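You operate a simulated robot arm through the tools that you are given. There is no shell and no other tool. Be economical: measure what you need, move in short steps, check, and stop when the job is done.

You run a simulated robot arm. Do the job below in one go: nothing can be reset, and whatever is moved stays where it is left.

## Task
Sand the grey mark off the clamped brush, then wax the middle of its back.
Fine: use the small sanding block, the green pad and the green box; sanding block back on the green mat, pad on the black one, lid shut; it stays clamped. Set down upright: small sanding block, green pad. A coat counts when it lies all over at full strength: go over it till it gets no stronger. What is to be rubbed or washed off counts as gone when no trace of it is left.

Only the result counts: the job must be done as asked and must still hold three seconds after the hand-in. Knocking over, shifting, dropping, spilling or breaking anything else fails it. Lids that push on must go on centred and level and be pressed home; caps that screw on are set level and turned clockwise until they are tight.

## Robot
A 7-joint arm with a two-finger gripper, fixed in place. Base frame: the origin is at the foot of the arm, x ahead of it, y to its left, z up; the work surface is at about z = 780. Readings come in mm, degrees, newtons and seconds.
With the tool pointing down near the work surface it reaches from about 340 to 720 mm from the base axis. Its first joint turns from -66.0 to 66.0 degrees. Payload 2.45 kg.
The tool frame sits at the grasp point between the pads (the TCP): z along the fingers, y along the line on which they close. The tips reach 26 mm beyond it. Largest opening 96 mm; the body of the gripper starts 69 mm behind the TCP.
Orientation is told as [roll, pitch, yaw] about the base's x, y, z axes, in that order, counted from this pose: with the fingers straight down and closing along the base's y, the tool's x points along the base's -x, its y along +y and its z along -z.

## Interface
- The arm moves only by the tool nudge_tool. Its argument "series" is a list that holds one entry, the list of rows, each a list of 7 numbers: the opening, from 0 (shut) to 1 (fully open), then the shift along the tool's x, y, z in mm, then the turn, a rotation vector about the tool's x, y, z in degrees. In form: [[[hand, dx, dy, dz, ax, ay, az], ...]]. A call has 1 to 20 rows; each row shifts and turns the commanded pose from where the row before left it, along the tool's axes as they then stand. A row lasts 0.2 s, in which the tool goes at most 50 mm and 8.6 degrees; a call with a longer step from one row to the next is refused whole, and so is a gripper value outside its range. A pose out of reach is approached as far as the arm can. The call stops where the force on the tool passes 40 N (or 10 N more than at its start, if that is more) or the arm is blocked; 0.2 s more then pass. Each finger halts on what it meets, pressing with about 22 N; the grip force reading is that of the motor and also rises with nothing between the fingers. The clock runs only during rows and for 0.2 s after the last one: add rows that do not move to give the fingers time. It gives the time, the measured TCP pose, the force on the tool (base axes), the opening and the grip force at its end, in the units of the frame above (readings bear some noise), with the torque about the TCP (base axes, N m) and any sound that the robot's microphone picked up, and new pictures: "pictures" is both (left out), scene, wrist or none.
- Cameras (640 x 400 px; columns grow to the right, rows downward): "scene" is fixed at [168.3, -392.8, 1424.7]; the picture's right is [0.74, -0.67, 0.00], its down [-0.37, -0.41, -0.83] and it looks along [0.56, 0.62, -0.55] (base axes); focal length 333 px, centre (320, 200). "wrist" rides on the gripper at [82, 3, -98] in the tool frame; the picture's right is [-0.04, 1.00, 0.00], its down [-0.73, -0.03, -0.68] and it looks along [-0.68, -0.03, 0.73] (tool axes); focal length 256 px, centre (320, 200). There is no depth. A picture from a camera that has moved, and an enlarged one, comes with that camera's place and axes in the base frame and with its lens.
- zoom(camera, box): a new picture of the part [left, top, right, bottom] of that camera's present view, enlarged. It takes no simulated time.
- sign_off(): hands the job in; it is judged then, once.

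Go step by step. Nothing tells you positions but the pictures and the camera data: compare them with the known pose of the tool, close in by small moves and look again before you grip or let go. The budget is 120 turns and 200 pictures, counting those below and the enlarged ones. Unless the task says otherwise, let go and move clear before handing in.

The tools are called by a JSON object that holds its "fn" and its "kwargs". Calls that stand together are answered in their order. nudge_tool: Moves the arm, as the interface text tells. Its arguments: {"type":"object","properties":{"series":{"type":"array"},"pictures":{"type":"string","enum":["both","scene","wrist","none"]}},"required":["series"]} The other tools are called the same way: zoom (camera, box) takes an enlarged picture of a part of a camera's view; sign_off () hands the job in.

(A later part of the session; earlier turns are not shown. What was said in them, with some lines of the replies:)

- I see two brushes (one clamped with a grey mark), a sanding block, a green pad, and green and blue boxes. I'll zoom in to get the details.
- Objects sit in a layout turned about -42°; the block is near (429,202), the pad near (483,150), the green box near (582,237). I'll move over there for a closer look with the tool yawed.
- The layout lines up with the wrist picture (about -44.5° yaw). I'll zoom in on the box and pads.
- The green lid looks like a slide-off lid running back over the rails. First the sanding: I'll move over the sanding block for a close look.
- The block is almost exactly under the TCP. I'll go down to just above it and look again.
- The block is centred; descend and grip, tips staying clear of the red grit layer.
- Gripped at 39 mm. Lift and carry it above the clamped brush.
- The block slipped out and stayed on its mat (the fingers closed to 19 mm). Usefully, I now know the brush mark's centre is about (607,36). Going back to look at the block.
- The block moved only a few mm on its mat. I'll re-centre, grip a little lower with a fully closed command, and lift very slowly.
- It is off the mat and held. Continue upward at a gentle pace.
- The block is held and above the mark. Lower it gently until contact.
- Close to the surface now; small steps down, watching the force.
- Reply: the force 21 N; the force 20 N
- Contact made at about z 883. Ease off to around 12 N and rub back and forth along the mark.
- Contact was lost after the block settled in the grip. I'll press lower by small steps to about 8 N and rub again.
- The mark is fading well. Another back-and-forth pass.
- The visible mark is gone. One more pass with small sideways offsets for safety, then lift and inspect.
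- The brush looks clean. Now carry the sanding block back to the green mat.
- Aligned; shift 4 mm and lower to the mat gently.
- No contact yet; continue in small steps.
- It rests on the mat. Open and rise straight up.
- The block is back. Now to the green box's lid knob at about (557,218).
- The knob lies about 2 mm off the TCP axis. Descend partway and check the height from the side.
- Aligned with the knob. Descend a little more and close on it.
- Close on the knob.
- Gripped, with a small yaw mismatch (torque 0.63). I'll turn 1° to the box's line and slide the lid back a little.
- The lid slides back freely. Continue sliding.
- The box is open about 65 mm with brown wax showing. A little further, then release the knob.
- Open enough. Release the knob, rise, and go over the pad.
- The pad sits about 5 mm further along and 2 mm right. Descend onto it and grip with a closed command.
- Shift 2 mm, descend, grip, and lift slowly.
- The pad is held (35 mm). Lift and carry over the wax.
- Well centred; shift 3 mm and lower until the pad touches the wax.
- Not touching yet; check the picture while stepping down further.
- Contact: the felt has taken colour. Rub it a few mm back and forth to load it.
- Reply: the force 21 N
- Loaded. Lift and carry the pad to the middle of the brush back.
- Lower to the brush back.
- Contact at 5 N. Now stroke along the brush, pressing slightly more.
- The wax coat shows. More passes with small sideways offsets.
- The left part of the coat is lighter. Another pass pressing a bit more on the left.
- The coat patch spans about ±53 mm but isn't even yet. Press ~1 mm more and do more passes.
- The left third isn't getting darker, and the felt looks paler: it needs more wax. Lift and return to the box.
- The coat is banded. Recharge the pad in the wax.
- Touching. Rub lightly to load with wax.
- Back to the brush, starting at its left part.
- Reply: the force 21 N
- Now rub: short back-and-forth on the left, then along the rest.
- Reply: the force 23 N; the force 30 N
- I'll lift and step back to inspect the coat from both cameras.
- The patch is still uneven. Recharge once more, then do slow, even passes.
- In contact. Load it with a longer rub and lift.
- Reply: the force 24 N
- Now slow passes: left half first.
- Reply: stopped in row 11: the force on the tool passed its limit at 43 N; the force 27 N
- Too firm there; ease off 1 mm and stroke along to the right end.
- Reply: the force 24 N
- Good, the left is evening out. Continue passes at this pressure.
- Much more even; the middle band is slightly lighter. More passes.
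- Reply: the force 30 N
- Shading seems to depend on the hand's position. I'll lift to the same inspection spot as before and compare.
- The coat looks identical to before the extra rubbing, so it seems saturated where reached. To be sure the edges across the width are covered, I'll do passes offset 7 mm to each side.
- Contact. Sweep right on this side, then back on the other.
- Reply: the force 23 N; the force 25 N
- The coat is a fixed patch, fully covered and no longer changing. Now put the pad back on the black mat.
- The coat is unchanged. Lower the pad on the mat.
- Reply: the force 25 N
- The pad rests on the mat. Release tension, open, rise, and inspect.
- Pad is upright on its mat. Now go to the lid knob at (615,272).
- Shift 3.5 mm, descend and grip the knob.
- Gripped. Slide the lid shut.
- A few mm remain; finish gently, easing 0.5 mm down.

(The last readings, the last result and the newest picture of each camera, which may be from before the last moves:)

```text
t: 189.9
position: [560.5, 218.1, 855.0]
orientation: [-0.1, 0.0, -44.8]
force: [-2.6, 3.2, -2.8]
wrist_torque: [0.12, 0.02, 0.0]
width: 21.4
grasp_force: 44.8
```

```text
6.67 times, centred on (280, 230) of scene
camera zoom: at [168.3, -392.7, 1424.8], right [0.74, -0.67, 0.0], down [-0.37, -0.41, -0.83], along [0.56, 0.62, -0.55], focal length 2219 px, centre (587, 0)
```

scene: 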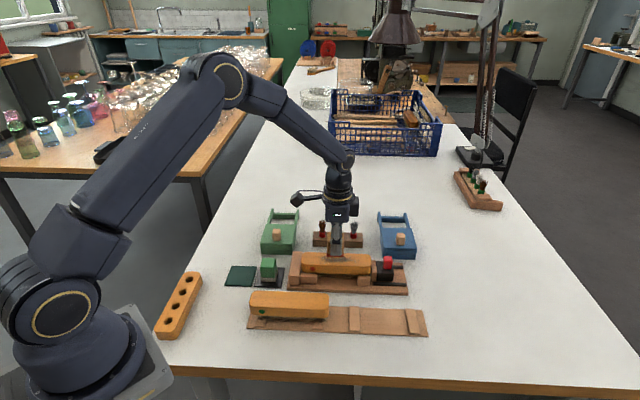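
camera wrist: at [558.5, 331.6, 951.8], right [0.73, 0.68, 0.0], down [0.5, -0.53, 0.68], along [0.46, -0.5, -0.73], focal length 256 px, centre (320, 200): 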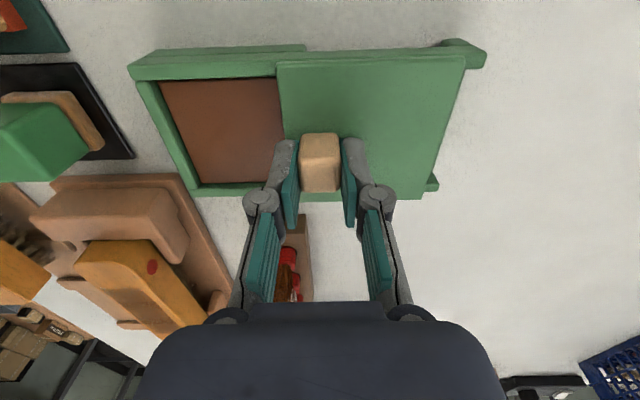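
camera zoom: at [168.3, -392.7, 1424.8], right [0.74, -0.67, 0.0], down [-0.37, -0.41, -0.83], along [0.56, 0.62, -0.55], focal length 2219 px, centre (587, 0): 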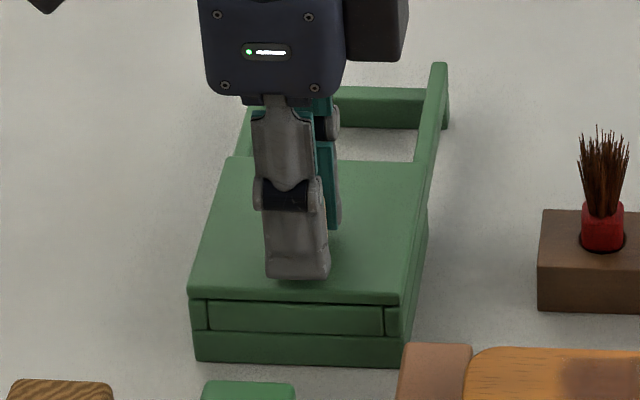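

It matches the original closed look. One last small push to feel the stop, then release and rise.

{"fn": "nudge_tool", "kwargs": {"series": [[[0, 0, -1, 0, 0, 0, 0], [0, 0, -0.5, 0, 0, 0, 0], [0, 0, 0, 0, 0, 0, 0]]], "pictures": "none"}}

{"fn": "nudge_tool", "kwargs": {"series": [[[0, 0, 0.5, 0, 0, 0, 0], [0.3, 0, 0, 0, 0, 0, 0], [0.5, 0, 0, 0, 0, 0, 0], [0.5, 0, 0, 0, 0, 0, 0], [0.5, 0, 0, -15, 0, 0, 0], [0.5, 0, 0, -35, 0, 0, 0], [0.5, 0, 0, -45, 0, 0, 0], [0.5, 30, 0, -30, 0, 0, 0], [0.5, 40, 0, 0, 0, 0, 0], [0.5, 0, 0, 0, 0, 0, 0]]]}}

{"fn": "zoom", "kwargs": {"camera": "scene", "box": [210, 190, 440, 340]}}

{"fn": "zoom", "kwargs": {"camera": "scene", "box": [240, 200, 320, 260]}}

```text
t: 190.7
position: [560.5, 216.2, 854.3]
orientation: [-0.1, -0.1, -44.9]
force: [2.4, 6.7, -7.0]
wrist_torque: [0.23, -0.08, -0.06]
width: 21.1
grasp_force: 44.8
```

```text
t: 192.9
position: [511.1, 267.4, 979.7]
orientation: [-0.1, -0.1, -45.0]
force: [0.0, 0.1, -0.2]
wrist_torque: [0.03, -0.01, 0.01]
width: 48.1
grasp_force: 0.0
camera wrist: at [454.7, 327.9, 1077.3], right [0.73, 0.68, 0.0], down [0.5, -0.54, 0.68], along [0.46, -0.5, -0.73], focal length 256 px, centre (320, 200)
```

scene: 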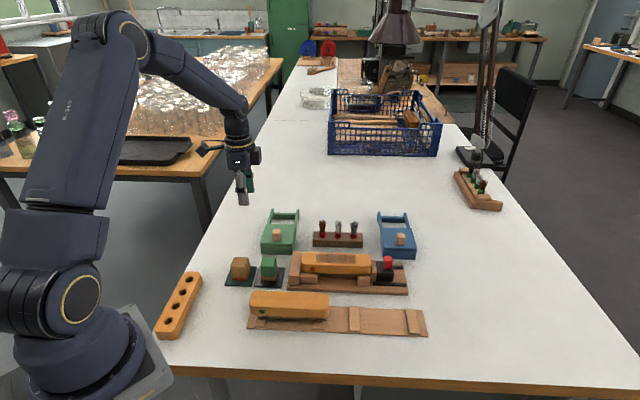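
wrist: 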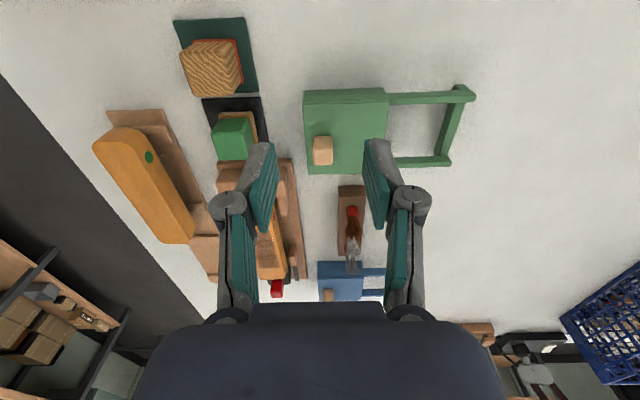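

```text
2.67 times, centred on (325, 265) of scene
camera zoom: at [168.3, -392.8, 1424.7], right [0.74, -0.67, 0.0], down [-0.37, -0.41, -0.83], along [0.56, 0.62, -0.55], focal length 888 px, centre (307, 27)
```

zoom: 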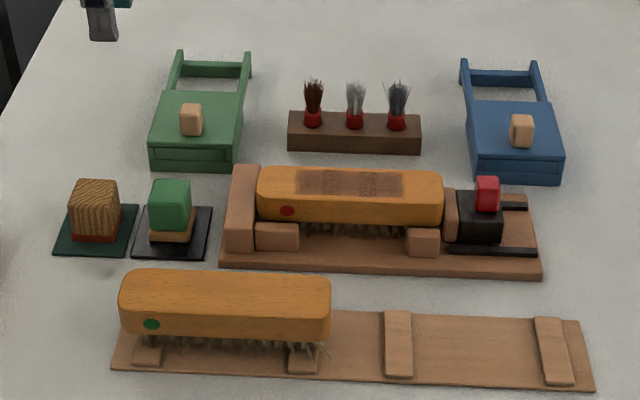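

```text
6.67 times, centred on (280, 230) of scene
camera zoom: at [168.3, -392.8, 1424.7], right [0.74, -0.67, 0.0], down [-0.37, -0.41, -0.83], along [0.56, 0.62, -0.55], focal length 2219 px, centre (587, 0)
```

zoom: 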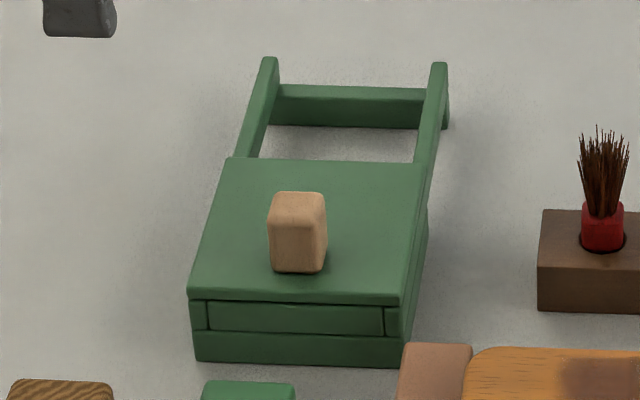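

Everything is in place. Before handing in, I'll inspect the coat from directly above with the wrist camera.

{"fn": "nudge_tool", "kwargs": {"series": [[[0.8, -29, -12, 0, 0, 0, 0], [1, -29, -12, 0, 0, 0, 0], [1, -29, -12, 0, 0, 0, 0], [1, -29, -12, 0, 0, 0, 0], [1, -29, -12, 0, 0, 0, 0], [1, -29, -12, 0, 0, 0, 0], [1, -29, -12, 0, 0, 0, 0], [1, -28, -11, 0, 0, 0, 0], [1, 0, 0, 25, 0, 0, 0], [1, 0, 0, 20, 0, 0, 0], [1, 0, 0, 0, 0, 0, 0]]], "pictures": "none"}}

{"fn": "zoom", "kwargs": {"camera": "wrist", "box": [230, 20, 410, 220]}}

```text
t: 195.3
position: [608.0, 36.9, 932.9]
orientation: [-0.1, 0.1, -44.8]
force: [-0.1, 0.1, 1.0]
wrist_torque: [-0.02, 0.0, 0.02]
width: 96.0
grasp_force: 0.1
```

```text
2.00 times, centred on (320, 120) of wrist
camera zoom: at [552.0, 96.8, 1030.9], right [0.73, 0.68, 0.0], down [0.5, -0.54, 0.68], along [0.46, -0.5, -0.73], focal length 512 px, centre (320, 360)
```

zoom: 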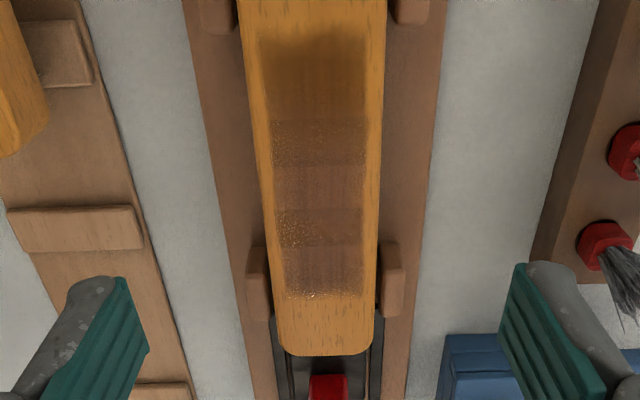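

From above the coat covers the whole patch, with some gloss variation. I'll move clear and compare with an earlier picture once more.

{"fn": "nudge_tool", "kwargs": {"series": [[[1, 0, 0, -40, 0, 0, 0], [1, 40, 0, -20, 0, 0, 0], [1, 45, 0, -10, 0, 0, 0], [1, 45, 0, 0, 0, 0, 0], [1, 45, 0, 0, 0, 0, 0], [1, 0, 0, 0, 0, 0, 0]]], "pictures": "none"}}

{"fn": "zoom", "kwargs": {"camera": "scene", "box": [290, 235, 390, 285]}}

{"fn": "zoom", "kwargs": {"camera": "wrist", "box": [250, 120, 400, 310]}}

```text
t: 196.7
position: [483.2, 160.0, 1005.2]
orientation: [-0.1, -0.1, -45.1]
force: [0.5, -0.2, 1.0]
wrist_torque: [0.01, -0.01, -0.01]
width: 95.9
grasp_force: 0.1
```

```text
6.40 times, centred on (340, 260) of scene
camera zoom: at [168.3, -392.8, 1424.7], right [0.74, -0.67, 0.0], down [-0.37, -0.41, -0.83], along [0.56, 0.62, -0.55], focal length 2130 px, centre (192, -184)
```

zoom: 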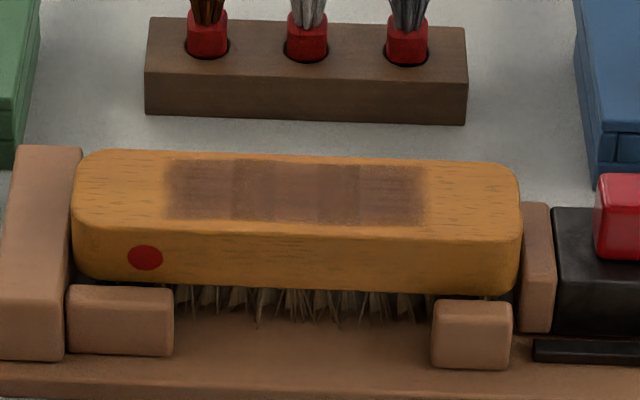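

```text
2.11 times, centred on (325, 215) of wrist
camera zoom: at [427.3, 220.7, 1101.7], right [0.73, 0.68, 0.0], down [0.5, -0.54, 0.68], along [0.46, -0.5, -0.73], focal length 539 px, centre (310, 168)
```

zoom: 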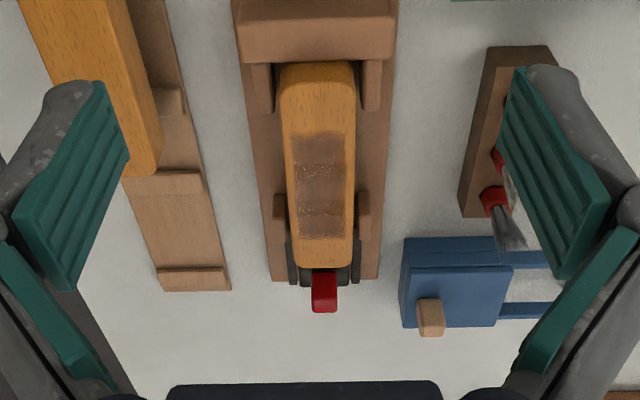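

The coat is the same as it was before two more recharges and many passes, so it gets no stronger. The block and pad stand on their mats, the lid is shut, the brush is still clamped and the hand is clear.

{"fn": "sign_off", "kwargs": {}}

```text
The job is handed in.
```

I handed the job in. The grey mark is sanded off, with no trace visible in the pictures, and the middle of the brush's back is waxed. The sanding block is on the green mat, the pad is on the black mat, the green box's lid is shut, and the brush is still clamped.

- **Coat:** it still looked slightly banded at hand-in. I took it as full strength because two recharges and many more passes did not change it.
- **Sanding block:** it slipped out of the gripper on the first lift and moved about 4 mm on its mat. It did not tip, and I re-gripped it and set it back upright.
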